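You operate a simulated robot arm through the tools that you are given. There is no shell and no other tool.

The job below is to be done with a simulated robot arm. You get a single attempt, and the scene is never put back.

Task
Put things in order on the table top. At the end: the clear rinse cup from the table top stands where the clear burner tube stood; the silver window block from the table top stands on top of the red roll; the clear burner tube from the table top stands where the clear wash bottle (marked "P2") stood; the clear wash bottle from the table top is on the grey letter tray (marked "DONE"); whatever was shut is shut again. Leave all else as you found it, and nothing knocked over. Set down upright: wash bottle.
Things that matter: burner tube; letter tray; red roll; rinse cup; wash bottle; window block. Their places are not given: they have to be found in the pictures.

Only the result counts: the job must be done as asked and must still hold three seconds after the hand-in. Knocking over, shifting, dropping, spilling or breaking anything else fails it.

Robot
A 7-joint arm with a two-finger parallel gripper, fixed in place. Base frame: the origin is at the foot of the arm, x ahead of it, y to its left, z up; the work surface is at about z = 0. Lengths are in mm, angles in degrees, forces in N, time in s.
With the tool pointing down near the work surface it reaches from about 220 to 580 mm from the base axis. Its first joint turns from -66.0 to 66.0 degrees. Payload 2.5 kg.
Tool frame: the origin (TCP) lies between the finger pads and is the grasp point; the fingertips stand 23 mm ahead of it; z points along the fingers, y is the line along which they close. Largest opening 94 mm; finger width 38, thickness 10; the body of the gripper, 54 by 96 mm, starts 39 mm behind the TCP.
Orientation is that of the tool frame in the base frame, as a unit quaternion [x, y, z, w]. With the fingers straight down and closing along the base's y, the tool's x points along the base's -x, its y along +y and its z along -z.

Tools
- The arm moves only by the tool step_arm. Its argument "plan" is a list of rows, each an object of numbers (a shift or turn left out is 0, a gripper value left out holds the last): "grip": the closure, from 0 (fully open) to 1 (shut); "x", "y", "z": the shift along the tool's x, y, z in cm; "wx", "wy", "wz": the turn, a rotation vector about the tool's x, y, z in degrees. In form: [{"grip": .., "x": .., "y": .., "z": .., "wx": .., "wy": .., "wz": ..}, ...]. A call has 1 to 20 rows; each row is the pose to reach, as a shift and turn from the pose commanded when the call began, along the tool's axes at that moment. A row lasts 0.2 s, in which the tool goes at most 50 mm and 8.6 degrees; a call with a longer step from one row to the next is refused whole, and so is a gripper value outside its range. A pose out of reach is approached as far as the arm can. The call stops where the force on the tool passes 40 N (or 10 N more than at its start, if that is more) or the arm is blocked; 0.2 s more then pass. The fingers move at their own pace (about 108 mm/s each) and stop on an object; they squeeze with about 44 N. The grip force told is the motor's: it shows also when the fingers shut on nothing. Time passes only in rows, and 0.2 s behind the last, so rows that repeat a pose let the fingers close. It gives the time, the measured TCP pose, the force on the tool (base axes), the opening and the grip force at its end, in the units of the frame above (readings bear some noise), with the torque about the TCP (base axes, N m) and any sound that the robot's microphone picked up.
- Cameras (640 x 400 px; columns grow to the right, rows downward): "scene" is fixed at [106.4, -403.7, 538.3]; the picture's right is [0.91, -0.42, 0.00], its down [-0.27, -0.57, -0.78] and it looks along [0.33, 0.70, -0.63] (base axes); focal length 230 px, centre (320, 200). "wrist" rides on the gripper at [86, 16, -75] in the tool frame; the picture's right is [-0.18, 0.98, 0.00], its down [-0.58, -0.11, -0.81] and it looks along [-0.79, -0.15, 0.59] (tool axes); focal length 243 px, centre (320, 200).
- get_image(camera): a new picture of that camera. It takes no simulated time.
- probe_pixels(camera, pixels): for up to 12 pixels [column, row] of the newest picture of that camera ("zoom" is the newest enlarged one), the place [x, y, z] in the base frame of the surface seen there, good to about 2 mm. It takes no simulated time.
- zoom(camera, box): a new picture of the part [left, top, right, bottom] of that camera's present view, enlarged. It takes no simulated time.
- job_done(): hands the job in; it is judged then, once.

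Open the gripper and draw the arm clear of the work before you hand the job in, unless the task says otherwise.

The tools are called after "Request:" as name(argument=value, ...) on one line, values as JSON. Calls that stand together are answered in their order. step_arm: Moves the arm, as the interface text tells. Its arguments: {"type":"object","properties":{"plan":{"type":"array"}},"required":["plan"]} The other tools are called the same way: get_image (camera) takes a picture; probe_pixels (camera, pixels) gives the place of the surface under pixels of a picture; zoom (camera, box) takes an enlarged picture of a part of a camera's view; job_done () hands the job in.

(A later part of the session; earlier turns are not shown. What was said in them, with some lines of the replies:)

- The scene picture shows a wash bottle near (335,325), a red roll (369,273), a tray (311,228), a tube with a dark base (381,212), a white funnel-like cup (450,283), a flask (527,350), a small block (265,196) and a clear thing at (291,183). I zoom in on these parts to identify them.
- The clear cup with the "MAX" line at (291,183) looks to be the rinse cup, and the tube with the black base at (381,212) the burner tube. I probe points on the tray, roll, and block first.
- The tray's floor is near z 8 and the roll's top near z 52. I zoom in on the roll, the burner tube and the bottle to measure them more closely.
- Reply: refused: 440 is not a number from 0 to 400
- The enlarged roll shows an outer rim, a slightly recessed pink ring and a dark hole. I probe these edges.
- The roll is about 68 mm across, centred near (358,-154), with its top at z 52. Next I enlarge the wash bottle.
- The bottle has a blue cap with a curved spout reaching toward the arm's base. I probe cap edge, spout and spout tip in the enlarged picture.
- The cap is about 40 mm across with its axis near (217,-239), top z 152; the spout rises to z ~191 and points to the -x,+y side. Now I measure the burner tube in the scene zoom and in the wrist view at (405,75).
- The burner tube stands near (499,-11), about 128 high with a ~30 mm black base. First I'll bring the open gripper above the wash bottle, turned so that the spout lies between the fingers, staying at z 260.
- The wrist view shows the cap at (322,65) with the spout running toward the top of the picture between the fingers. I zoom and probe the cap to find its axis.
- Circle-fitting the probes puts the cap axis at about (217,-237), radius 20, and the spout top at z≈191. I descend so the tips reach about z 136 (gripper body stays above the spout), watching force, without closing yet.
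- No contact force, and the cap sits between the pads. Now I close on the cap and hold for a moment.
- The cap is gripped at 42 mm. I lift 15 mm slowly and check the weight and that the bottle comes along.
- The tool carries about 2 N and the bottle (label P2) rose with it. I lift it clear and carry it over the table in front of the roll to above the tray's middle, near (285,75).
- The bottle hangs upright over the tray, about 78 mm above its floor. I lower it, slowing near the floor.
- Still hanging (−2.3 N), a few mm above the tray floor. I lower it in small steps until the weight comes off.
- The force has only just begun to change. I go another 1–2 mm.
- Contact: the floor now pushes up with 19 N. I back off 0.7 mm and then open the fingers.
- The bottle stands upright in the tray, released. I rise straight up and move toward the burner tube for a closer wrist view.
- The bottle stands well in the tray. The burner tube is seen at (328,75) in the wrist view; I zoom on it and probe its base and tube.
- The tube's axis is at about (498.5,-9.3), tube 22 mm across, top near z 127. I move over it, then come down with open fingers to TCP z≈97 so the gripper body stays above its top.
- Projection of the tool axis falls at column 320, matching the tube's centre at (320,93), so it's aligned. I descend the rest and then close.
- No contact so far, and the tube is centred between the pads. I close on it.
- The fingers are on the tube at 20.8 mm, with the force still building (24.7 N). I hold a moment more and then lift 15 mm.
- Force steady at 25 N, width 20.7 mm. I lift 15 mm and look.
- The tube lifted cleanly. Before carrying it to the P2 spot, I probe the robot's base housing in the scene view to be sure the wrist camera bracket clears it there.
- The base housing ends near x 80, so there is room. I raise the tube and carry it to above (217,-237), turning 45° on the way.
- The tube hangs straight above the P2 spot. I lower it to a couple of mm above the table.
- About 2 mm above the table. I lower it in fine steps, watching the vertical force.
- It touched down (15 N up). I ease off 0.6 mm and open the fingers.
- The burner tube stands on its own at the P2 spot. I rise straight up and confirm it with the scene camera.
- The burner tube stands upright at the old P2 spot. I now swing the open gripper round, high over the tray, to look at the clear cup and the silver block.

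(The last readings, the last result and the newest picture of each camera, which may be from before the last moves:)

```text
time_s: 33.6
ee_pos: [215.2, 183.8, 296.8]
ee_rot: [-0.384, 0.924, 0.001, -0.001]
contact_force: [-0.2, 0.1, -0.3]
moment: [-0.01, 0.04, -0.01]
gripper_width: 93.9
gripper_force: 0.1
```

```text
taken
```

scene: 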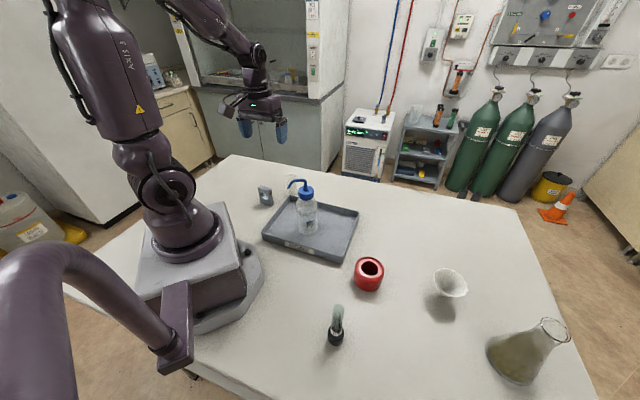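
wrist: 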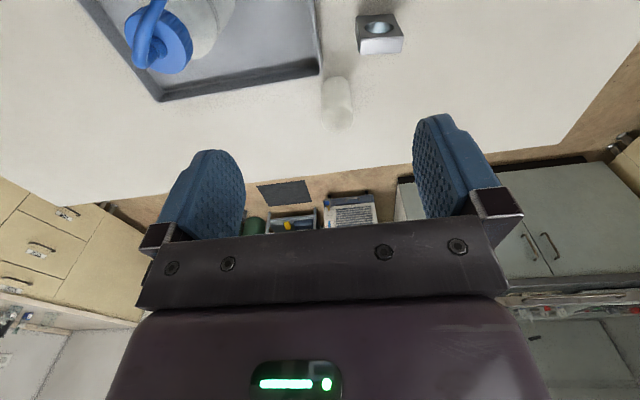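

The wrist view shows the clear cup at (337,102) and the block at (380,33). I zoom on each.

Request:
zoom(camera="wrist", box=[340, 0, 420, 60])

Request:
probe_pixels(camera="wrist", pixels=[[360, 20], [391, 17], [361, 40], [403, 39], [362, 52], [402, 51], [377, 15], [382, 45], [388, 24], [357, 32], [398, 30], [382, 50]])

Request:
zoom(camera="wrist", box=[297, 60, 377, 140])

Request:
probe_pixels(camera="zoom", pixels=[[200, 130], [320, 100], [440, 130], [320, 370], [230, 320], [430, 320], [320, 330], [220, 250], [420, 250], [320, 200], [270, 370], [380, 365]])

```text
6.67 times, centred on (380, 30) of wrist
```

zoom: 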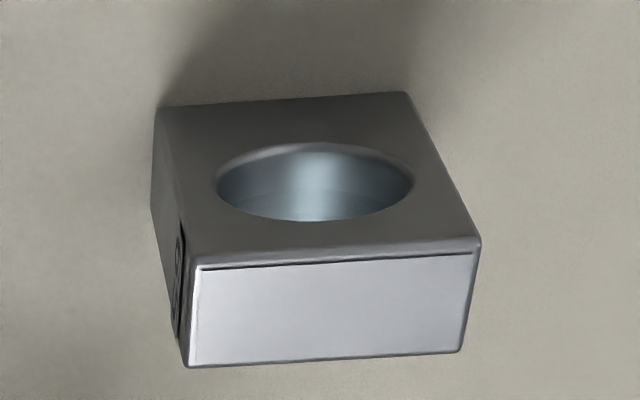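

```text
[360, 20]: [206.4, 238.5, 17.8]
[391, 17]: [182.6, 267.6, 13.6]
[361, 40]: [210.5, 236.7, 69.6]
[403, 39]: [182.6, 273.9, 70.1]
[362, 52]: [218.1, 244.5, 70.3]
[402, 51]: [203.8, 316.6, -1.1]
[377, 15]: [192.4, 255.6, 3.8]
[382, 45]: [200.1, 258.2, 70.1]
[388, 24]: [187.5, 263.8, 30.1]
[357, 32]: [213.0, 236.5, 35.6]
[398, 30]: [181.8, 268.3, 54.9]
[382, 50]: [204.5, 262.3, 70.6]
```

```text
5.00 times, centred on (337, 100) of wrist
```

zoom: 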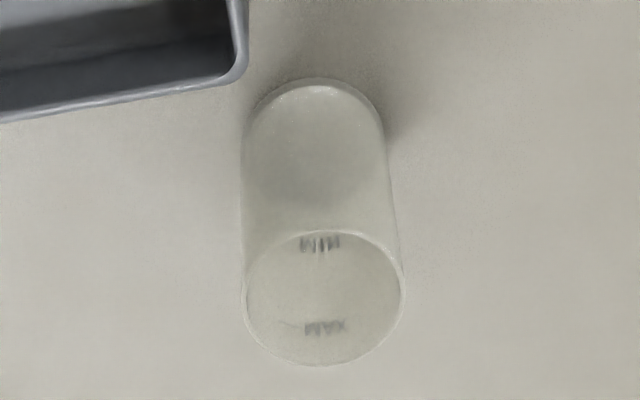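

```text
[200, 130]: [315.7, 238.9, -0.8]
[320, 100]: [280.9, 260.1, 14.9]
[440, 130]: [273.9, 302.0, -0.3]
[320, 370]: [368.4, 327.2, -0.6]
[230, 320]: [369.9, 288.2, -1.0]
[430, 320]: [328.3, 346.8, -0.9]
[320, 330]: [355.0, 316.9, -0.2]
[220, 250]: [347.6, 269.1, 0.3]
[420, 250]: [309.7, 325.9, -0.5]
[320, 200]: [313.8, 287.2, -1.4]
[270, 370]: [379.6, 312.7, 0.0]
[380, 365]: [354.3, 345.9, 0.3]
```

The cup is about 46 mm across and ~80 high at (300.5,274.5), open upward with MIN/MAX marks; the block is 46 x 16 x 70 at (201,257.5), its width along azimuth ~130°. I take the block first: move above it and turn to line up, stopping at z≈150 for another look.

Request:
step_arm(plan=[{"grip": 0, "x": -1.4, "y": 2.06, "wz": 1.5}, {"x": -2.8, "y": 4.13, "wz": 3}, {"x": -4.19, "y": 6.19, "wz": 4.5}, {"x": -4.19, "y": 6.19, "z": 3, "wz": 4.5}, {"x": -4.19, "y": 6.19, "z": 7, "wz": 4.5}, {"x": -4.19, "y": 6.19, "z": 11, "wz": 4.5}, {"x": -4.19, "y": 6.19, "z": 14, "wz": 4.5}, {"x": -4.19, "y": 6.19, "z": 14.65, "wz": 4.5}, {"x": -4.19, "y": 6.19, "z": 14.65, "wz": 4.5}])

Request:
get_image(camera="wrist")

Request:
zoom(camera="wrist", box=[260, 20, 400, 120])

```text
time_s: 35.6
ee_pos: [201.5, 255.5, 147.5]
ee_rot: [-0.346, 0.938, 0.0, 0.001]
contact_force: [0.6, 0.1, 0.5]
moment: [-0.03, 0.01, 0.0]
gripper_width: 94.0
gripper_force: 0.0
```

```text
taken
```

wrist: 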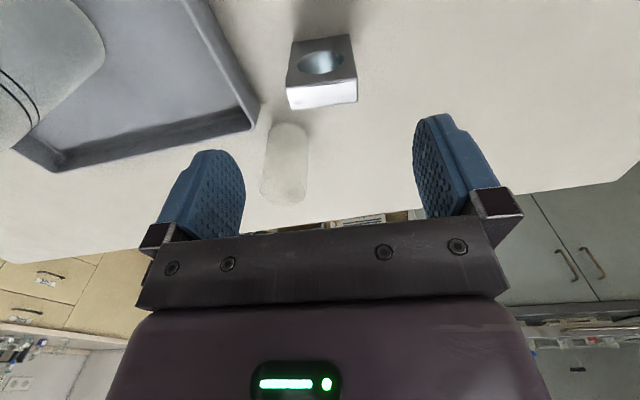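

```text
4.00 times, centred on (330, 70) of wrist
```

zoom: 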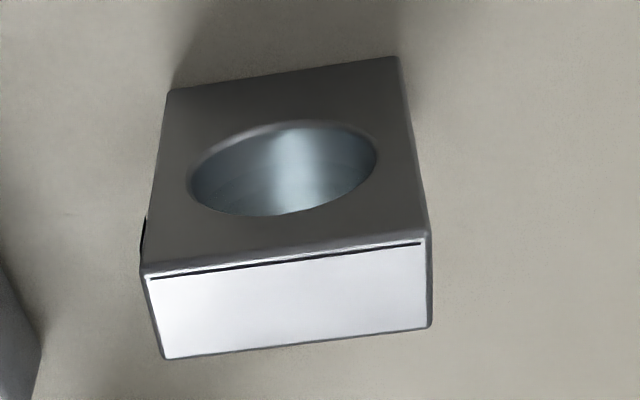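

The corner pixels show the block centre 2.5 mm ahead of the tool axis and its width turned about 3° from the closing line. I correct both, then descend to TCP z≈46.

Request:
step_arm(plan=[{"grip": 0, "x": -0.25, "y": 0.07, "wz": 3}, {"x": -0.25, "y": 0.07, "z": 2.5, "wz": 3}, {"x": -0.25, "y": 0.07, "z": 6, "wz": 3}, {"x": -0.25, "y": 0.07, "z": 9, "wz": 3}, {"x": -0.25, "y": 0.07, "z": 10.25, "wz": 3}, {"x": -0.25, "y": 0.07, "z": 10.25, "wz": 3}])

Request:
get_image(camera="wrist")

Request:
zoom(camera="scene", box=[220, 140, 340, 240])

```text
time_s: 37.0
ee_pos: [203.2, 260.1, 46.6]
ee_rot: [-0.322, 0.947, 0.0, -0.001]
contact_force: [0.2, 0.7, 0.1]
moment: [0.02, 0.01, 0.0]
gripper_width: 94.2
gripper_force: 0.2
```

```text
taken
```

wrist: 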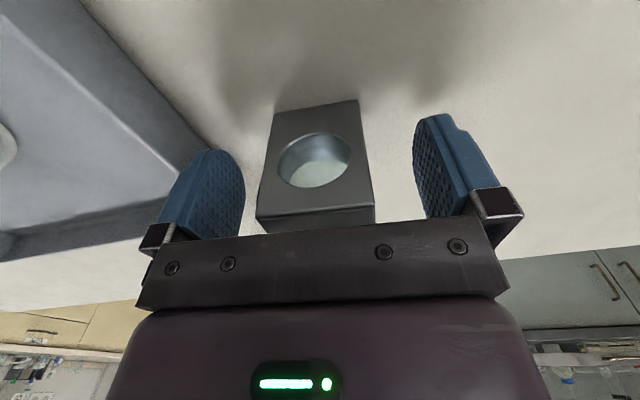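

```text
4.00 times, centred on (280, 190) of scene
```

zoom: 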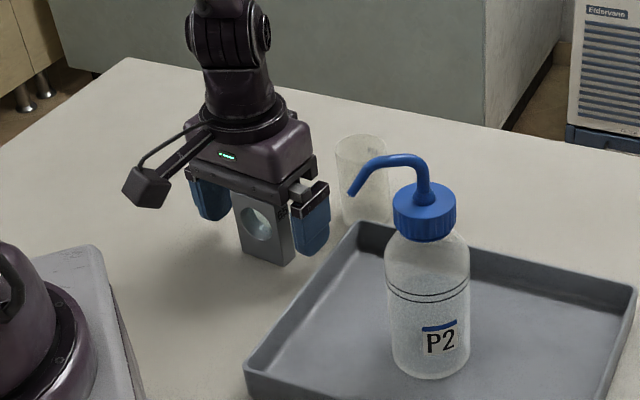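

The fingers straddle the block with no contact. I close on its 46 mm width.

Request:
step_arm(plan=[{"grip": 1}, {"grip": 1}, {"grip": 1}, {"grip": 1}, {"grip": 1}])

Request:
get_image(camera="wrist")

```text
time_s: 38.2
ee_pos: [202.7, 260.9, 47.3]
ee_rot: [-0.321, 0.947, 0.0, 0.0]
contact_force: [0.7, 0.5, 0.6]
moment: [0.02, 0.01, 0.02]
gripper_width: 47.4
gripper_force: 44.3
```

```text
taken
```

wrist: 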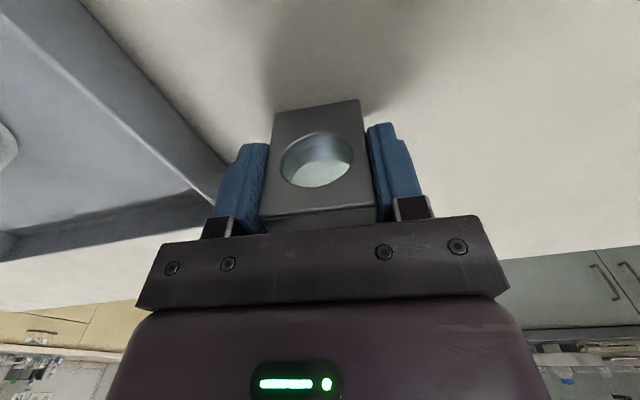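

Gripped at 47.4 mm. I lift it slowly at first, then up to about z 290.

Request:
step_arm(plan=[{"grip": 1, "z": -0.3}, {"z": -1.0}, {"z": -3.0}, {"z": -6.5}, {"z": -10.5}, {"z": -14.5}, {"z": -18.5}, {"z": -22}, {"z": -24.3}, {"z": -24.3}])

Request:
get_image(camera="wrist")

```text
time_s: 40.4
ee_pos: [200.5, 260.6, 290.5]
ee_rot: [-0.322, 0.947, 0.0, 0.0]
contact_force: [0.0, 0.0, -0.2]
moment: [0.01, 0.03, -0.01]
gripper_width: 47.6
gripper_force: 43.7
```

```text
taken
```

wrist: 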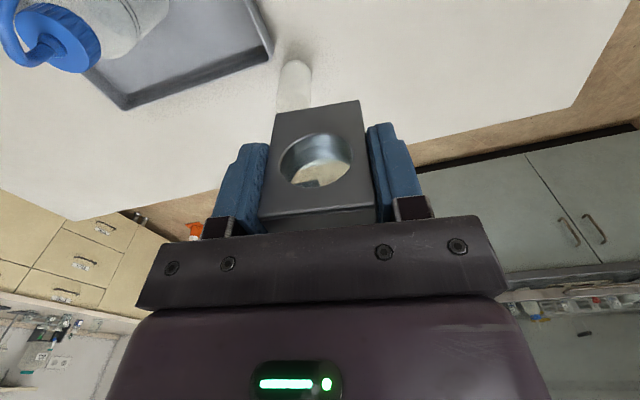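

The block hangs straight and firm. I carry it at z≈290 over the bottle and tray to above the red roll, turning to yaw −15° on the way.

Request:
step_arm(plan=[{"grip": 1, "x": 0.1, "y": -1.5, "wz": 2}, {"x": 0.35, "y": -5.0, "wz": 6.5}, {"x": 0.7, "y": -9.4, "wz": 11.5}, {"x": 1.1, "y": -13.8, "wz": 16.5}, {"x": 1.75, "y": -18.2, "wz": 21.5}, {"x": 2.95, "y": -22.5, "wz": 26.5}, {"x": 4.45, "y": -26.7, "wz": 31.5}, {"x": 6.2, "y": -30.7, "wz": 36.5}, {"x": 8.2, "y": -34.6, "wz": 41.5}, {"x": 10.2, "y": -38.1, "wz": 46}, {"x": 11.7, "y": -40.4, "wz": 49.5}, {"x": 12.89, "y": -42.11, "wz": 52.5}, {"x": 12.89, "y": -42.11, "wz": 52.5}])

Request:
get_image(camera="scene")

Request:
get_image(camera="wrist")

```text
time_s: 43.2
ee_pos: [354.2, -152.1, 289.5]
ee_rot: [0.131, 0.991, 0.0, 0.0]
contact_force: [0.6, 0.0, -1.0]
moment: [0.0, 0.03, -0.04]
gripper_width: 47.3
gripper_force: 43.5
```

```text
taken
```

scene: 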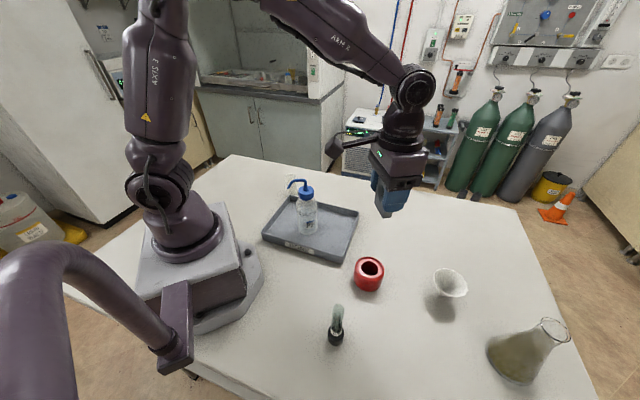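

```text
taken
```

wrist: 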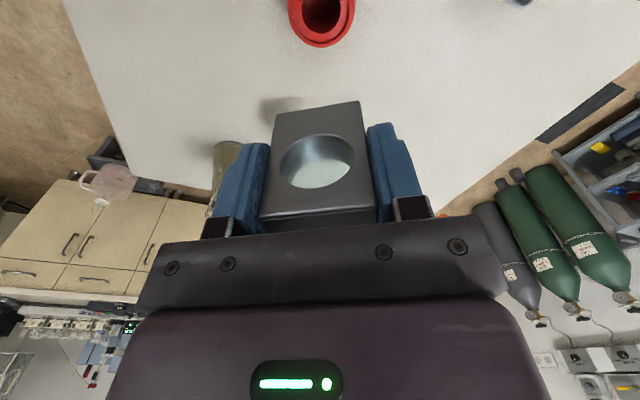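

The roll is at (320,15) in the wrist view. I lower to z≈170 (block bottom at ~123) for a better look at the roll's top.

Request:
step_arm(plan=[{"grip": 1, "z": 2.5}, {"z": 6}, {"z": 9.5}, {"z": 12}, {"z": 12}])

Request:
get_image(camera="wrist")

Request:
zoom(camera="wrist", box=[240, 0, 400, 120])

```text
time_s: 44.4
ee_pos: [356.7, -151.6, 168.4]
ee_rot: [0.131, 0.991, 0.0, 0.0]
contact_force: [-0.5, 0.3, -0.3]
moment: [-0.01, -0.01, 0.03]
gripper_width: 47.5
gripper_force: 44.3
```

```text
taken
```

wrist: 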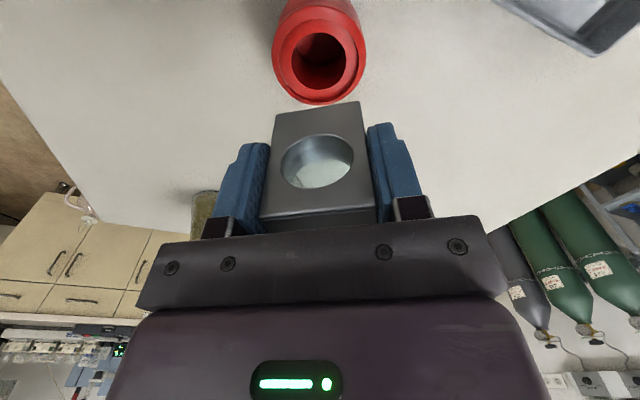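

```text
3.33 times, centred on (320, 60) of wrist
```

zoom: 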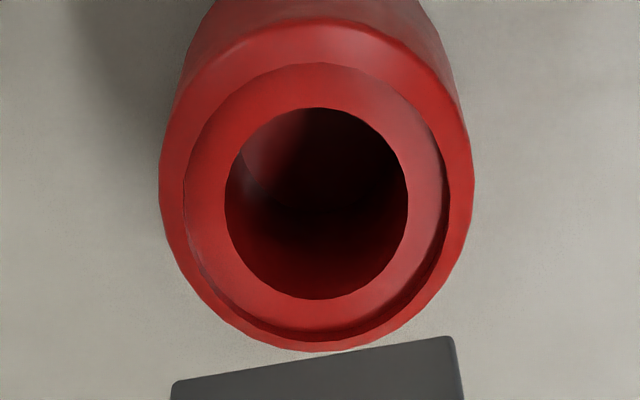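

Working out the pixels, the roll's centre lies within 1 mm of the block's centre in the tool frame (hole radius ~21, recess radius ~29, block half width 23.7, so its ends rest on the ring). I lower to a few mm above.

Request:
step_arm(plan=[{"grip": 1, "x": 0.02, "y": -0.05, "z": 2}, {"x": 0.02, "y": -0.05, "z": 4.5}, {"x": 0.02, "y": -0.05, "z": 6}, {"x": 0.02, "y": -0.05, "z": 6.6}, {"x": 0.02, "y": -0.05, "z": 6.6}])

Request:
get_image(camera="wrist")

Request:
zoom(camera="scene", box=[320, 200, 420, 300])

```text
time_s: 45.6
ee_pos: [354.5, -153.0, 102.9]
ee_rot: [0.131, 0.991, -0.001, 0.0]
contact_force: [0.0, -0.6, -0.8]
moment: [0.0, -0.05, -0.01]
gripper_width: 47.4
gripper_force: 44.4
```

```text
taken
```

wrist: 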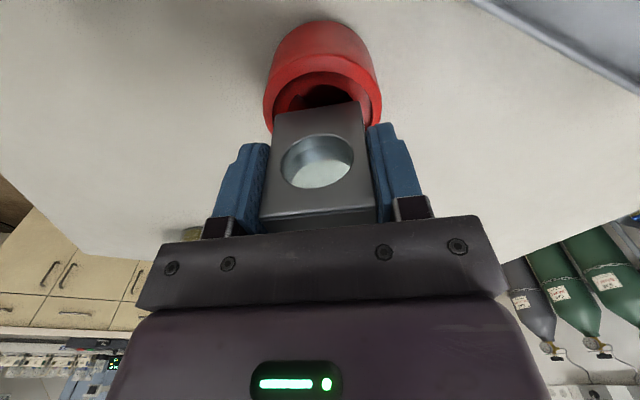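

```text
4.00 times, centred on (370, 250) of scene
```

zoom: 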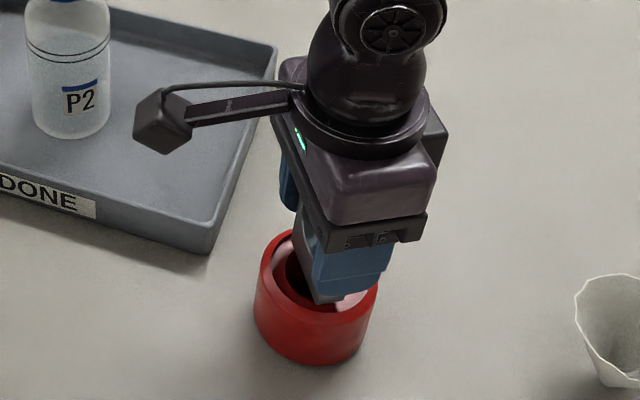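

The block is centred over the roll in both views, roughly 5 mm above it. I lower in small steps.

Request:
step_arm(plan=[{"grip": 1, "z": 0.15}, {"z": 0.3}, {"z": 0.35}, {"z": 0.4}, {"z": 0.4}])

```text
time_s: 46.8
ee_pos: [355.5, -153.4, 99.8]
ee_rot: [0.131, 0.991, 0.0, 0.001]
contact_force: [-4.4, -0.4, 14.0]
moment: [0.01, 0.23, -0.02]
gripper_width: 47.3
gripper_force: 44.2
```

It has touched down (14 N). I look closely before releasing.

Request:
zoom(camera="scene", box=[340, 230, 410, 290])

Request:
zoom(camera="wrist", box=[230, 10, 410, 130])

```text
6.67 times, centred on (375, 260) of scene
```

zoom: 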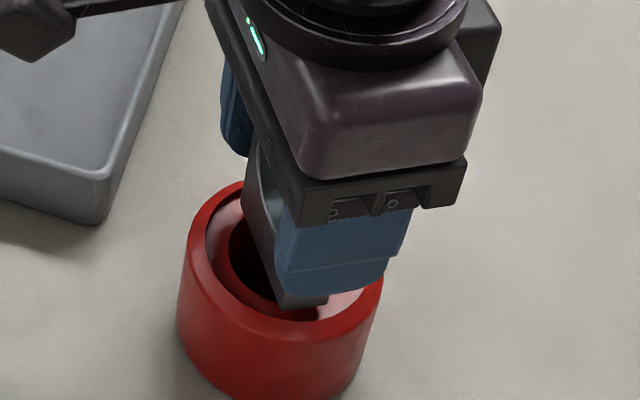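

```text
3.33 times, centred on (320, 70) of wrist
```

zoom: 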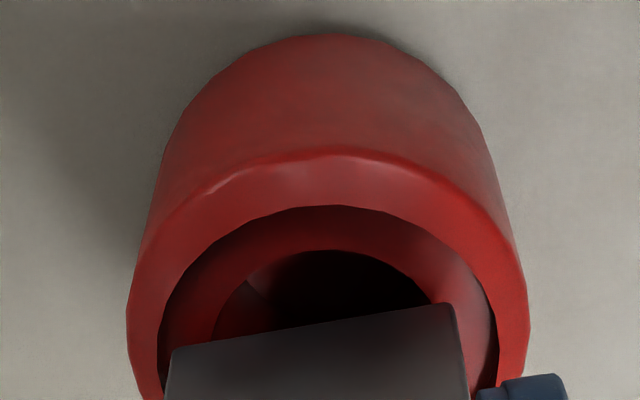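

The block stands on the ring inside the rim, spanning the hole. I ease off 0.5 mm and open gently.

Request:
step_arm(plan=[{"grip": 1, "z": -0.05}, {"grip": 1, "z": -0.05}, {"grip": 0.45, "z": -0.05}, {"grip": 0.4, "z": -0.05}, {"grip": 0.2, "z": -0.05}, {"grip": 0, "z": -0.05}, {"grip": 0, "z": -0.05}])

Request:
get_image(camera="wrist")

Request:
zoom(camera="scene", box=[340, 230, 410, 290])

```text
time_s: 48.4
ee_pos: [355.8, -153.5, 99.9]
ee_rot: [0.131, 0.991, 0.0, 0.0]
contact_force: [0.3, -0.8, -0.1]
moment: [-0.01, 0.0, -0.01]
gripper_width: 94.0
gripper_force: 0.0
```

```text
taken
```

wrist: 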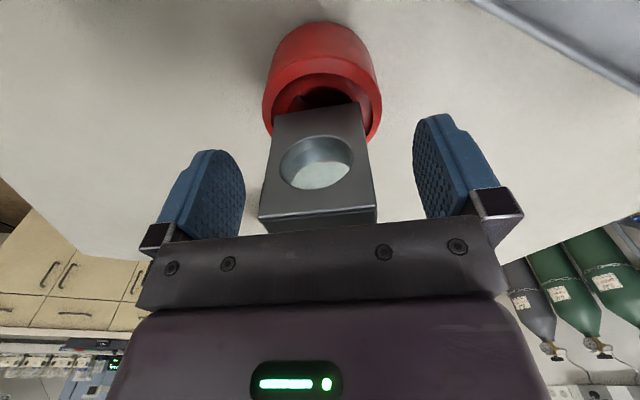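

```text
6.67 times, centred on (375, 260) of scene
```

zoom: 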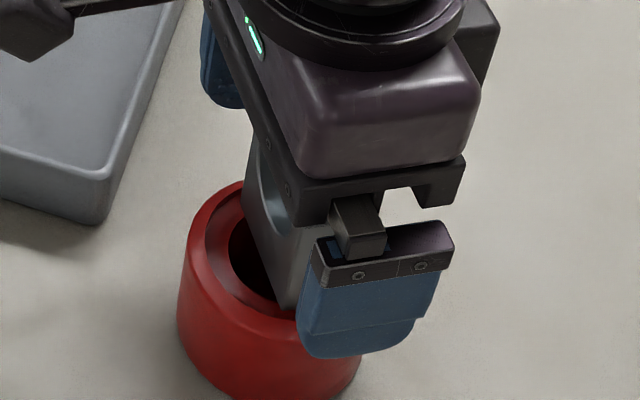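

The block stays put after release. I rise straight up and look again.

Request:
step_arm(plan=[{"grip": 0, "z": -1.5}, {"z": -4.5}, {"z": -8.5}, {"z": -12.5}, {"z": -16.5}, {"z": -19}, {"z": -19}])

Request:
zoom(camera="scene", box=[335, 220, 415, 295])

Request:
get_image(camera="wrist")

```text
time_s: 50.0
ee_pos: [355.9, -154.3, 290.4]
ee_rot: [0.131, 0.991, -0.001, 0.0]
contact_force: [0.3, 0.3, -1.1]
moment: [0.01, -0.02, 0.0]
gripper_width: 93.9
gripper_force: 0.0
```

```text
5.33 times, centred on (375, 258) of scene
```

zoom: 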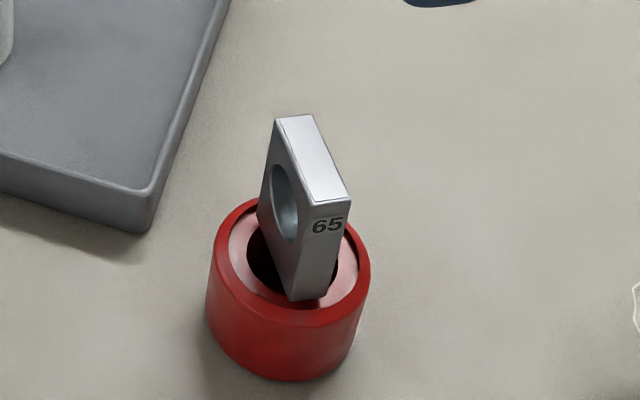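

```text
taken
```

wrist: 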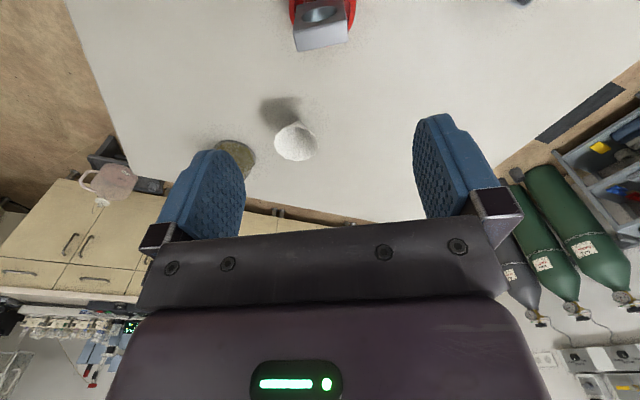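

The block stands on the roll. I probe its top face corners to check that it is level.

Request:
probe_pixels(camera="zoom", pixels=[[283, 125], [308, 119], [312, 198], [343, 192], [295, 292], [325, 290], [312, 160]])

```text
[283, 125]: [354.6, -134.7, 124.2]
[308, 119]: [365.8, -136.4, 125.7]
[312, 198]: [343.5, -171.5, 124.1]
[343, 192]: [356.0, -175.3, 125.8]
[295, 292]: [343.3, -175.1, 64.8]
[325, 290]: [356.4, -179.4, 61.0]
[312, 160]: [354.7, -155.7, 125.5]
```

The top reads level to about 1–2 mm. I take a closer wrist view of how its foot sits on the ring.

Request:
zoom(camera="wrist", box=[280, 0, 360, 60])

Request:
zoom(camera="scene", box=[355, 240, 395, 280])

```text
6.67 times, centred on (320, 30) of wrist
```

zoom: 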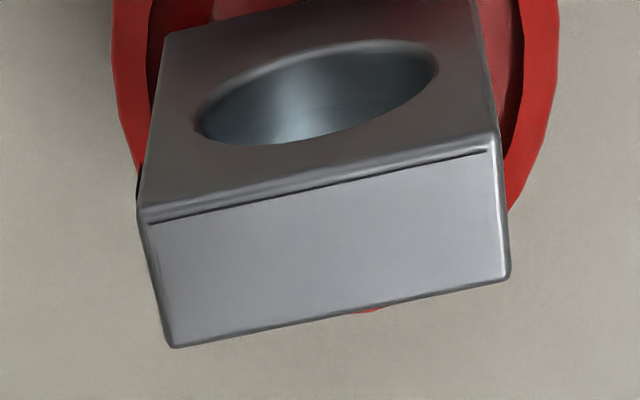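

```text
10.00 times, centred on (375, 260) of scene
```

zoom: 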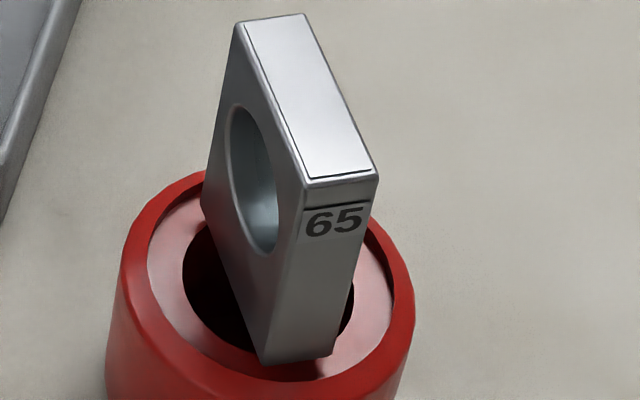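

The foot rests on the pink ring within the rim and the block's centre is near (355,-154.5). Next, the cup: I swing back at z≈290 over the tray to a hover just short of the cup, turned to yaw 45°.

Request:
step_arm(plan=[{"grip": 0, "x": 0.49, "y": 1.27, "wz": -3}, {"x": 1.79, "y": 4.54, "wz": -9}, {"x": 3.29, "y": 8.59, "wz": -15}, {"x": 4.88, "y": 12.62, "wz": -21}, {"x": 6.67, "y": 16.59, "wz": -27}, {"x": 8.53, "y": 20.44, "wz": -33}, {"x": 10.49, "y": 24.26, "wz": -39}, {"x": 12.51, "y": 27.96, "wz": -45}, {"x": 14.59, "y": 31.45, "wz": -50}, {"x": 16.48, "y": 34.25, "wz": -55}, {"x": 17.67, "y": 36.0, "z": 2, "wz": -58}, {"x": 18.19, "y": 36.79, "z": 5, "wz": -60}, {"x": 18.19, "y": 36.79, "z": 5, "wz": -60}])

Request:
get_image(camera="wrist")

Request:
zoom(camera="wrist", box=[270, 20, 390, 140])

Request:
get_image(camera="scene")

```text
time_s: 52.8
ee_pos: [275.6, 250.3, 242.9]
ee_rot: [-0.384, 0.923, 0.0, 0.0]
contact_force: [-1.0, 0.7, -0.8]
moment: [0.02, -0.01, 0.02]
gripper_width: 93.9
gripper_force: 0.0
```

```text
taken
```

wrist: 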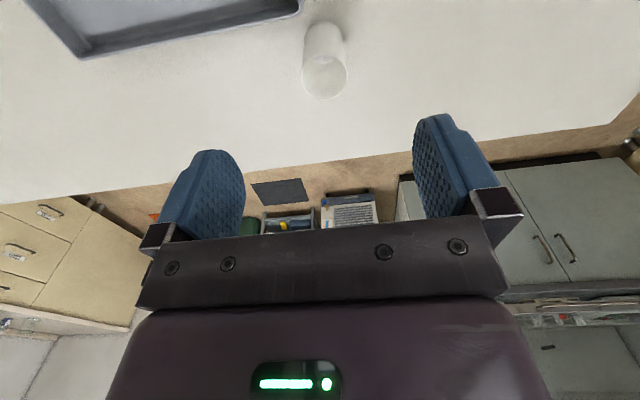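

```text
3.33 times, centred on (330, 80) of wrist
```

zoom: 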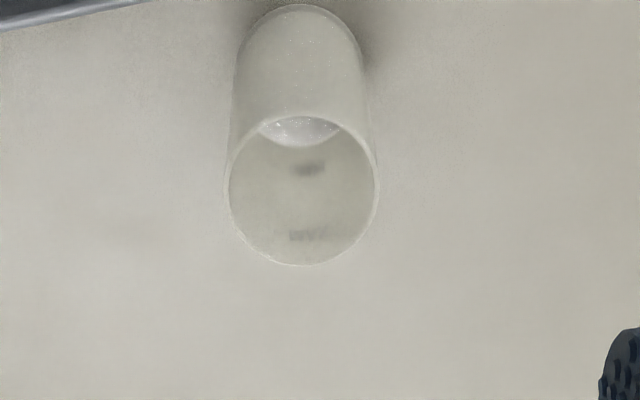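

```text
taken
```

scene: 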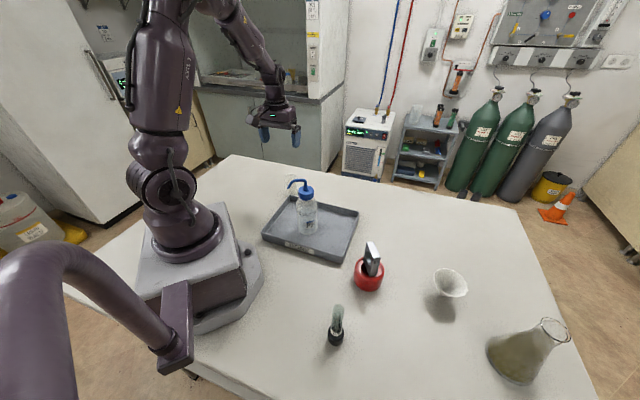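

The pixels place the cup axis 34 mm ahead of and 1.5 mm aside from the tool axis, height ~78. I move over it and go down to z≈120 for a check.

Request:
step_arm(plan=[{"grip": 0, "x": -1.7, "y": -0.08}, {"x": -3.4, "y": -0.15}, {"x": -3.4, "y": -0.15, "z": 3}, {"x": -3.4, "y": -0.15, "z": 7}, {"x": -3.4, "y": -0.15, "z": 10.5}, {"x": -3.4, "y": -0.15, "z": 12.0}, {"x": -3.4, "y": -0.15, "z": 12.0}])

Request:
get_image(camera="wrist")

Request:
zoom(camera="wrist", box=[240, 20, 400, 140])

Request:
zoom(camera="scene", box=[230, 120, 350, 220])

```text
time_s: 54.4
ee_pos: [301.8, 272.7, 121.5]
ee_rot: [-0.382, 0.924, 0.0, 0.0]
contact_force: [-0.1, 0.4, 0.5]
moment: [0.01, 0.0, 0.0]
gripper_width: 93.8
gripper_force: 0.1
```

```text
taken
```

wrist: 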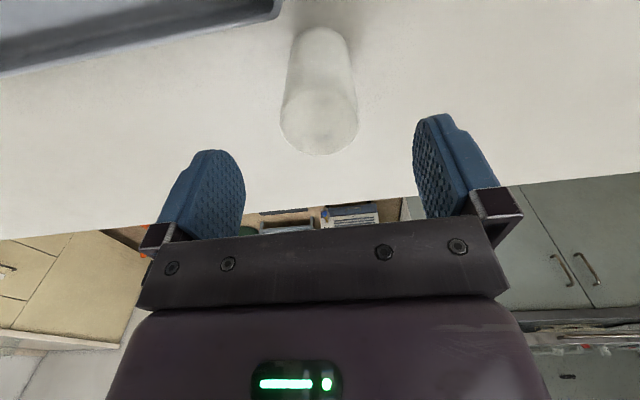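

```text
3.33 times, centred on (320, 80) of wrist
```

zoom: 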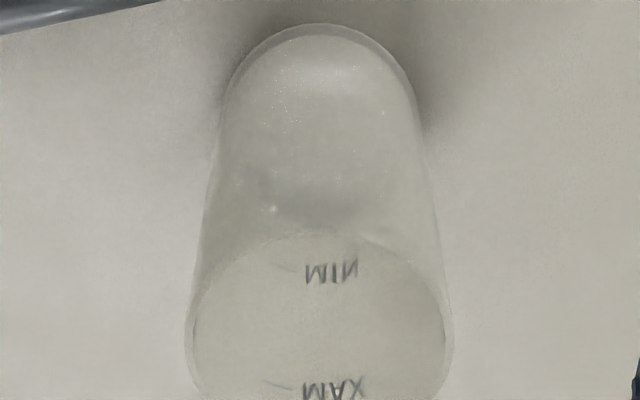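

```text
4.00 times, centred on (290, 170) of scene
```

zoom: 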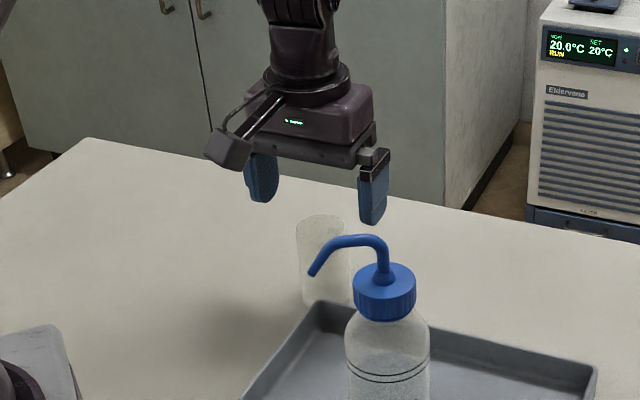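

The cup's rim is centred on the tool axis to within 1 mm. I descend to TCP z≈59 with the fingers open.

Request:
step_arm(plan=[{"grip": 0, "z": 2.0}, {"z": 4.0}, {"z": 5.5}, {"z": 6.2}, {"z": 6.2}])

Request:
get_image(camera="wrist")

Request:
zoom(camera="scene", box=[230, 120, 350, 220])

```text
time_s: 55.6
ee_pos: [302.6, 272.3, 58.8]
ee_rot: [-0.382, 0.924, 0.0, 0.001]
contact_force: [-0.4, 0.1, 0.4]
moment: [-0.01, -0.01, -0.03]
gripper_width: 94.3
gripper_force: 0.0
```

```text
taken
```

wrist: 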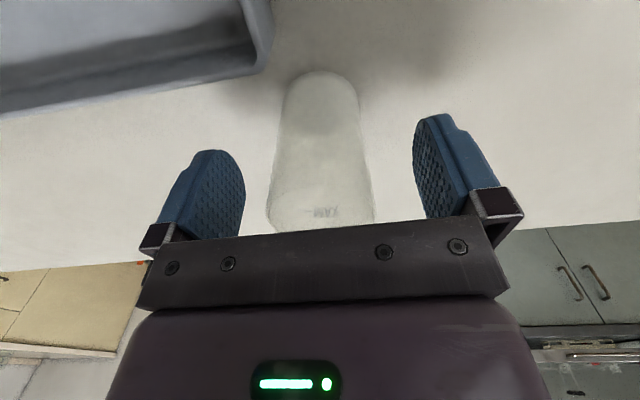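

```text
4.00 times, centred on (290, 170) of scene
```

zoom: 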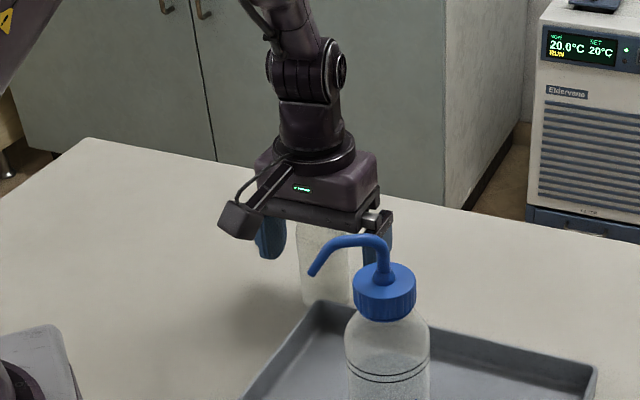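

The pads straddle the cup with no contact. To be gentle with the thin cup I close only to 0.7, which should give a moderate squeeze.

Request:
step_arm(plan=[{"grip": 0.4}, {"grip": 0.6}, {"grip": 0.7}, {"grip": 0.7}, {"grip": 0.7}])

Request:
get_image(camera="wrist")

```text
time_s: 56.8
ee_pos: [301.9, 272.9, 60.1]
ee_rot: [-0.383, 0.924, -0.001, 0.0]
contact_force: [-0.4, 0.3, 0.2]
moment: [0.0, 0.02, -0.02]
gripper_width: 43.5
gripper_force: 43.9
```

```text
taken
```

wrist: 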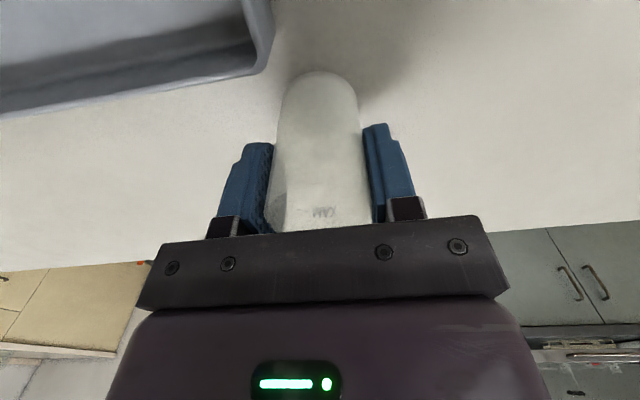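

The cup is held at 43.5 mm. I lift it slowly and straight up to about z 250, watching the readings.

Request:
step_arm(plan=[{"grip": 0.7, "z": -0.2}, {"z": -0.6}, {"z": -1.4}, {"z": -2.8}, {"z": -4.8}, {"z": -7.2}, {"z": -9.8}, {"z": -12.4}, {"z": -15}, {"z": -17.2}, {"z": -18.6}, {"z": -19.2}, {"z": -19.2}])

Request:
get_image(camera="wrist")

Request:
zoom(camera="scene", box=[220, 80, 350, 220])

```text
time_s: 59.6
ee_pos: [300.1, 271.5, 251.1]
ee_rot: [-0.383, 0.924, -0.001, 0.0]
contact_force: [-0.1, 0.0, 0.8]
moment: [0.0, 0.01, 0.03]
gripper_width: 43.5
gripper_force: 43.8
```

```text
taken
```

wrist: 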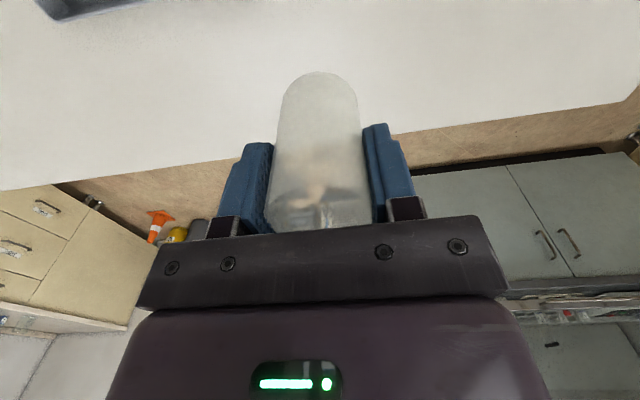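

```text
2.86 times, centred on (285, 150) of scene
```

zoom: 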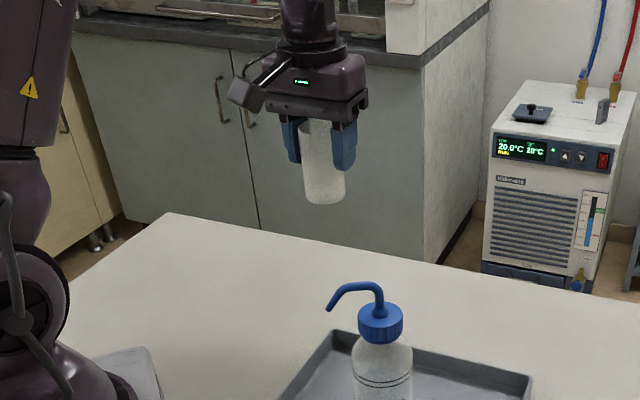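

The cup hangs upright in the grip. I carry it along a straight line, at z≈250, to above the burner tube's old place near (499.5,-9.5).

Request:
step_arm(plan=[{"grip": 0.7, "x": 0.12, "y": -0.68, "wz": 0.9}, {"x": 0.35, "y": -2.04, "wz": 2.7}, {"x": 0.71, "y": -4.08, "wz": 5.4}, {"x": 1.12, "y": -6.45, "wz": 8.6}, {"x": 1.59, "y": -9.17, "wz": 12.2}, {"x": 2.12, "y": -12.23, "wz": 16.2}, {"x": 2.65, "y": -15.28, "wz": 20.3}, {"x": 3.18, "y": -18.34, "wz": 24.3}, {"x": 3.7, "y": -21.39, "wz": 28.4}, {"x": 4.23, "y": -24.45, "wz": 32.4}, {"x": 4.7, "y": -27.17, "wz": 36}, {"x": 5.12, "y": -29.55, "wz": 39.2}, {"x": 5.47, "y": -31.58, "wz": 41.9}, {"x": 5.7, "y": -32.94, "wz": 43.7}, {"x": 5.88, "y": -33.96, "wz": 45}, {"x": 5.88, "y": -33.96, "wz": 45}, {"x": 5.88, "y": -33.96, "wz": 45}])

Request:
get_image(camera="wrist")

Request:
get_image(camera="scene")

```text
time_s: 63.2
ee_pos: [499.2, -7.0, 249.5]
ee_rot: [0.0, 1.0, -0.001, 0.0]
contact_force: [-0.6, -0.4, 0.2]
moment: [0.03, -0.01, 0.0]
gripper_width: 43.1
gripper_force: 43.8
```

```text
taken
```

wrist: 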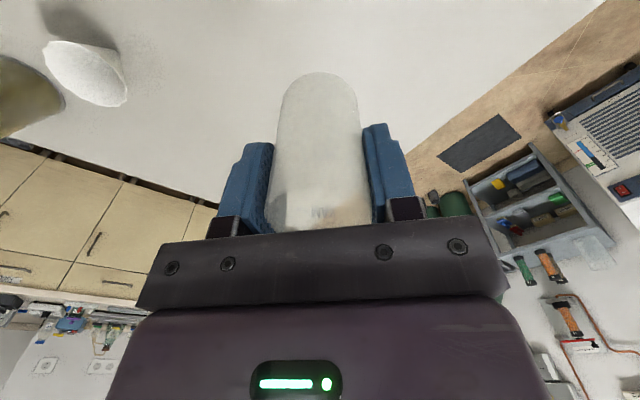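

```text
taken
```

scene: 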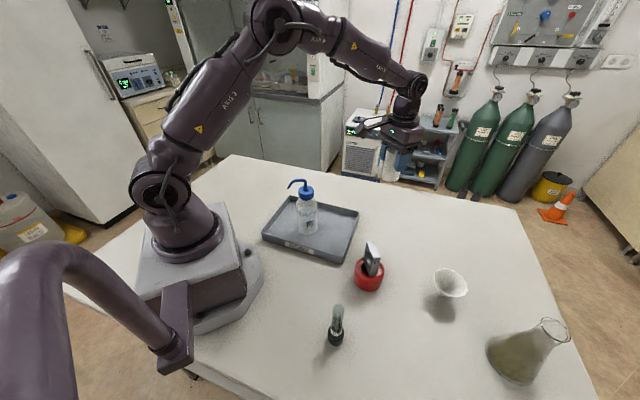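

The cup is over the target area. I lower it to about 4 mm above the table and re-read the position.

Request:
step_arm(plan=[{"grip": 0.7, "z": 1.5}, {"z": 4}, {"z": 7}, {"z": 10}, {"z": 13}, {"z": 15.5}, {"z": 17.3}, {"z": 18.2}, {"z": 18.5}, {"z": 18.5}])

Request:
step_arm(plan=[{"grip": 0.7}])

Request:
zoom(camera="scene", box=[330, 140, 440, 250])

```text
time_s: 65.4
ee_pos: [499.9, -9.3, 63.6]
ee_rot: [0.0, 1.0, 0.0, 0.0]
contact_force: [-0.2, -0.3, -0.7]
moment: [0.0, 0.0, -0.01]
gripper_width: 43.0
gripper_force: 44.0
```

```text
time_s: 65.8
ee_pos: [499.3, -10.5, 65.6]
ee_rot: [0.001, 1.0, -0.001, 0.0]
contact_force: [-0.3, 0.2, -0.7]
moment: [0.03, -0.02, -0.03]
gripper_width: 42.9
gripper_force: 44.0
```

```text
3.64 times, centred on (385, 195) of scene
```

zoom: 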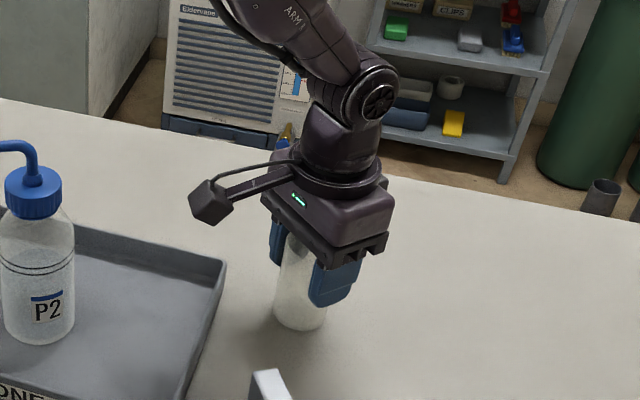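

Position reads about (499.6,-9.9), right on target. I lower the last few mm in small steps.

Request:
step_arm(plan=[{"grip": 0.7, "z": 0.15}, {"z": 0.3}, {"z": 0.4}, {"z": 0.4}])

```text
time_s: 66.8
ee_pos: [499.7, -9.3, 62.0]
ee_rot: [0.0, 1.0, 0.0, 0.0]
contact_force: [0.0, 0.4, -0.8]
moment: [0.03, -0.01, -0.01]
gripper_width: 42.9
gripper_force: 44.4
```

Not touching yet (force −0.8 N). I continue in 0.5 mm steps.

Request:
step_arm(plan=[{"grip": 0.7, "z": 0.05}, {"z": 0.1}, {"z": 0.1}])

```text
time_s: 67.6
ee_pos: [499.2, -9.0, 59.7]
ee_rot: [0.0, 1.0, 0.0, -0.001]
contact_force: [0.4, 0.4, -0.2]
moment: [0.03, -0.01, 0.0]
gripper_width: 42.9
gripper_force: 43.9
```

Request:
step_arm(plan=[{"grip": 0.7, "z": 0.05}, {"z": 0.1}, {"z": 0.1}])

```text
time_s: 68.4
ee_pos: [499.8, -9.3, 57.8]
ee_rot: [0.0, 1.0, 0.0, 0.0]
contact_force: [0.2, -0.3, 0.3]
moment: [-0.01, 0.03, 0.02]
gripper_width: 43.0
gripper_force: 44.2
```

Force is about 0.3 N, so contact is not clear. I look closely at the cup's foot before going on.

Request:
zoom(camera="scene", box=[350, 190, 410, 240])

Request:
zoom(camera="wrist", box=[240, 40, 400, 160])

```text
8.00 times, centred on (380, 215) of scene
```

zoom: 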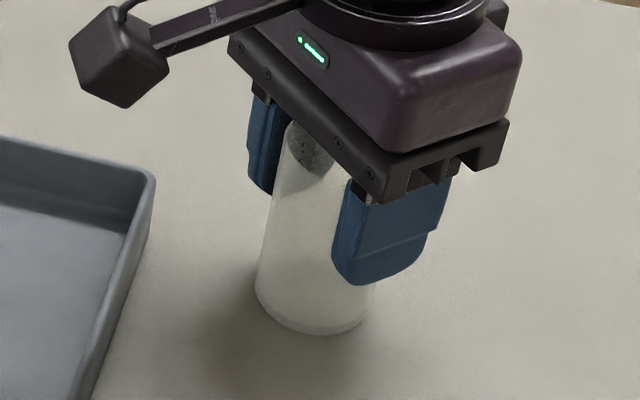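

```text
3.33 times, centred on (320, 100) of wrist
```

zoom: 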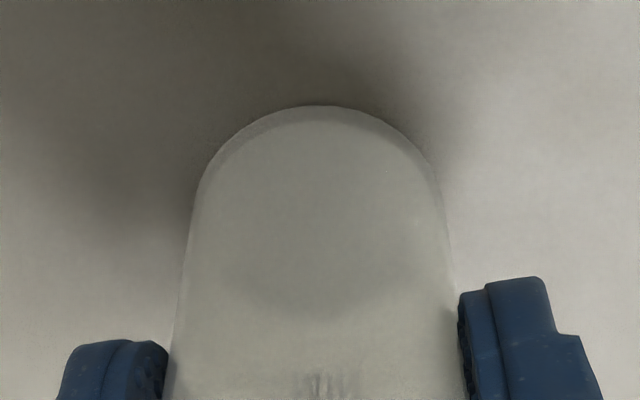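

It looks very close to the table. I continue in half-millimetre steps.

Request:
step_arm(plan=[{"grip": 0.7, "z": 0.05}, {"z": 0.05}])

Request:
step_arm(plan=[{"grip": 0.7, "z": 0.05}, {"z": 0.05}])

```text
time_s: 69.0
ee_pos: [500.3, -8.5, 59.7]
ee_rot: [0.0, 1.0, 0.001, 0.0]
contact_force: [-0.5, 0.3, -1.1]
moment: [-0.04, 0.0, -0.02]
gripper_width: 43.0
gripper_force: 44.5
```

```text
time_s: 69.6
ee_pos: [500.5, -9.0, 58.7]
ee_rot: [0.0, 1.0, 0.0, 0.001]
contact_force: [0.0, 1.0, 6.1]
moment: [0.06, 0.08, 0.03]
gripper_width: 42.6
gripper_force: 44.0
```

Contact: 6 N up. The cup stands on the table, so I open the fingers gently.

Request:
step_arm(plan=[{"grip": 0.7, "z": -0.02}, {"grip": 0.5, "z": -0.02}, {"grip": 0.4, "z": -0.02}, {"grip": 0.2, "z": -0.02}, {"grip": 0, "z": -0.02}, {"grip": 0, "z": -0.02}])

Request:
get_image(camera="wrist")

Request:
zoom(camera="scene", box=[350, 190, 410, 240])

```text
time_s: 71.0
ee_pos: [499.4, -8.0, 58.7]
ee_rot: [0.0, 1.0, 0.0, 0.001]
contact_force: [0.0, -0.2, 0.1]
moment: [0.0, -0.01, 0.02]
gripper_width: 93.9
gripper_force: 0.1
```

```text
taken
```

wrist: 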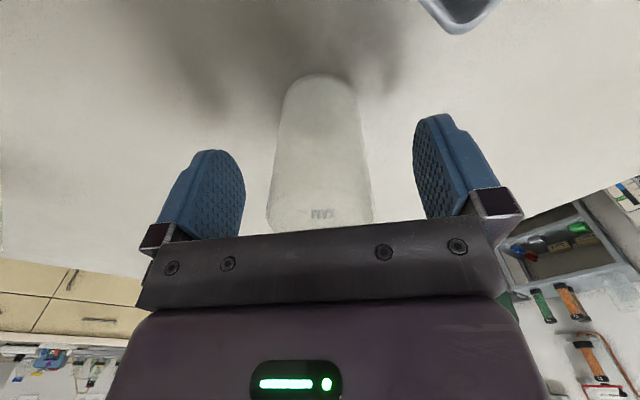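

```text
8.00 times, centred on (380, 215) of scene
```

zoom: 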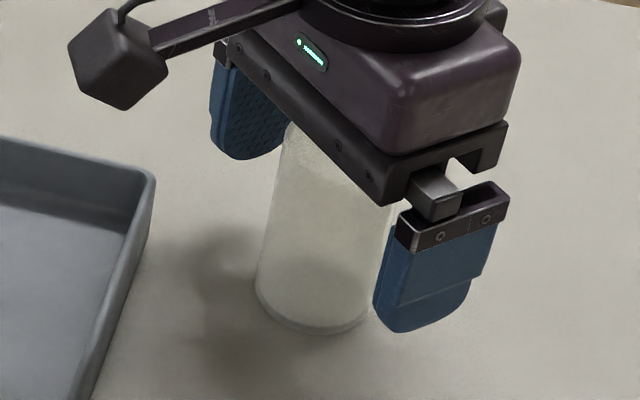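

The cup stands freely. I rise straight up and check the whole scene.

Request:
step_arm(plan=[{"grip": 0, "z": -1.5}, {"z": -4.5}, {"z": -8.5}, {"z": -12.5}, {"z": -16.5}, {"z": -20.5}, {"z": -24}, {"z": -24, "x": 2}, {"z": -24, "x": 5}, {"z": -24, "x": 8}, {"z": -24, "x": 8}])

Request:
get_image(camera="scene")

Request:
get_image(camera="wrist")

Request:
zoom(camera="scene", box=[350, 180, 410, 240])

```text
time_s: 73.4
ee_pos: [418.7, -8.6, 299.7]
ee_rot: [0.0, 1.0, 0.0, 0.0]
contact_force: [0.4, -0.1, -0.1]
moment: [-0.01, -0.02, 0.0]
gripper_width: 93.8
gripper_force: 0.1
```

```text
taken
```

scene: 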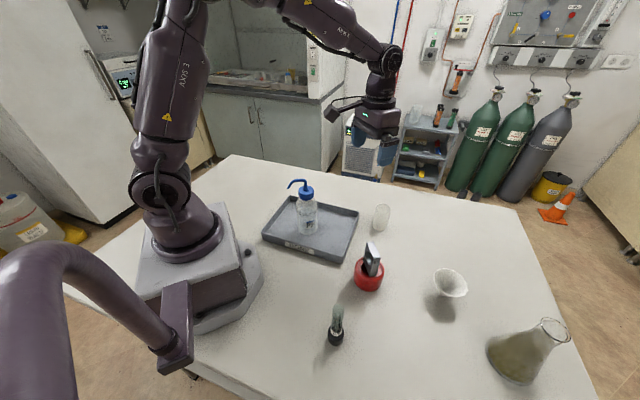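

```text
taken
```

wrist: 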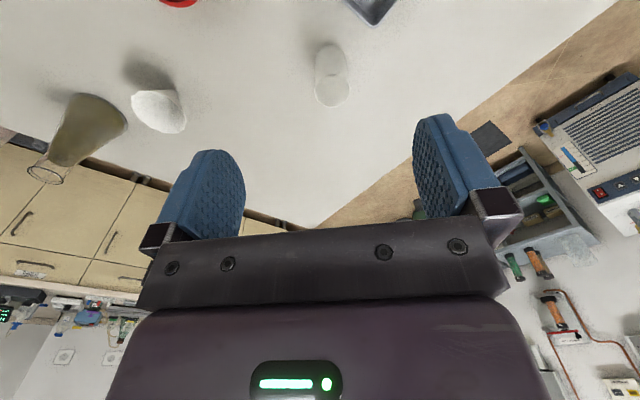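

```text
6.67 times, centred on (380, 210) of scene
```

zoom: 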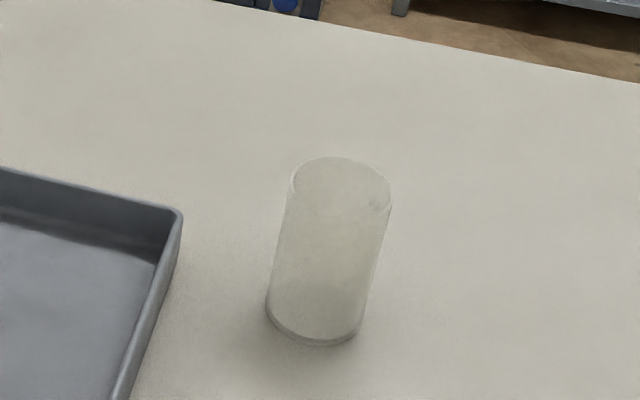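

All items stand: the cup's base centre at (379,227) matches the burner tube's old base centre. I double-check the burner tube's and the block's places with probes.

Request:
zoom(camera="scene", box=[310, 290, 360, 355])

Request:
probe_pixels(camera="scene", pixels=[[335, 340], [332, 338], [339, 338], [335, 343], [335, 334], [371, 248], [373, 258], [306, 189], [306, 196], [310, 230], [450, 293], [369, 288]])

Request:
zoom(camera="scene", box=[340, 230, 400, 295])

```text
6.15 times, centred on (335, 322) of scene
```

zoom: 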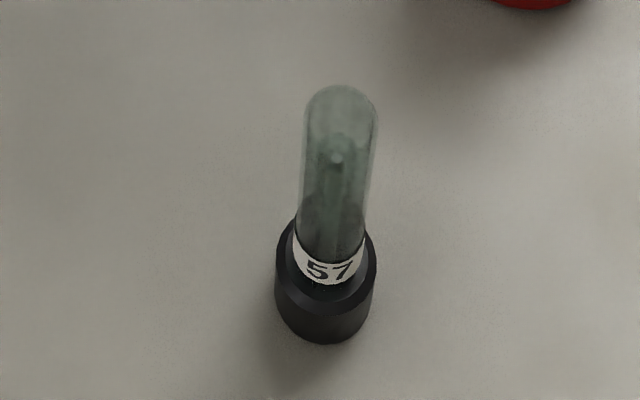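

```text
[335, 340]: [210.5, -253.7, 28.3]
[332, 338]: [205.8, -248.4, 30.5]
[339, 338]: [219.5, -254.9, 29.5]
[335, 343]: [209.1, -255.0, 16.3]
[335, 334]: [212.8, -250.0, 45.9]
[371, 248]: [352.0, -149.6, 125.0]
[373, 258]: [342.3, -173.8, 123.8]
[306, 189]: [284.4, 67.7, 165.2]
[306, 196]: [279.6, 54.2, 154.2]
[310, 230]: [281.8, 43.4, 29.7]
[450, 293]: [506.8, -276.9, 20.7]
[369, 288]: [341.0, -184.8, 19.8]
```

```text
6.15 times, centred on (370, 262) of scene
```

zoom: 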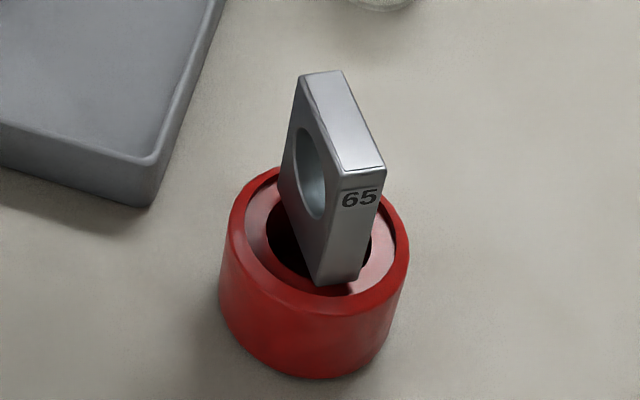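

Everything reads as asked. The bottle is upright on the tray, the burner tube is within about 3 mm of the P2 spot, and the cup is at the burner tube's old place. The block stands on the roll, and the roll and the other items are unmoved. The gripper is open and 300 mm above the table, clear of the work, so I hand the job in.

Request:
job_done()

```text
The job is handed in.
```

I've handed the job in with everything where you asked. I don't have the verdict. The last pictures and position readings show:

- **Wash bottle (P2):** it stands upright on the grey "DONE" tray.
- **Burner tube:** it stands where the wash bottle stood, about 3 mm off its exact centre.
- **Rinse cup:** it stands upright where the burner tube stood, with its base centre matching to about a pixel in the scene picture.
- **Window block:** it stands upright on top of the red roll, resting on the ring inside the rim. Its ends overlap the roll's hole by only about 3–5 mm on each side, but it held steady after release.

Nothing was opened, so nothing had to be shut again. Nothing was knocked over, and I saw no sign that anything else had moved. The gripper is open and the arm is about 300 mm above the table.
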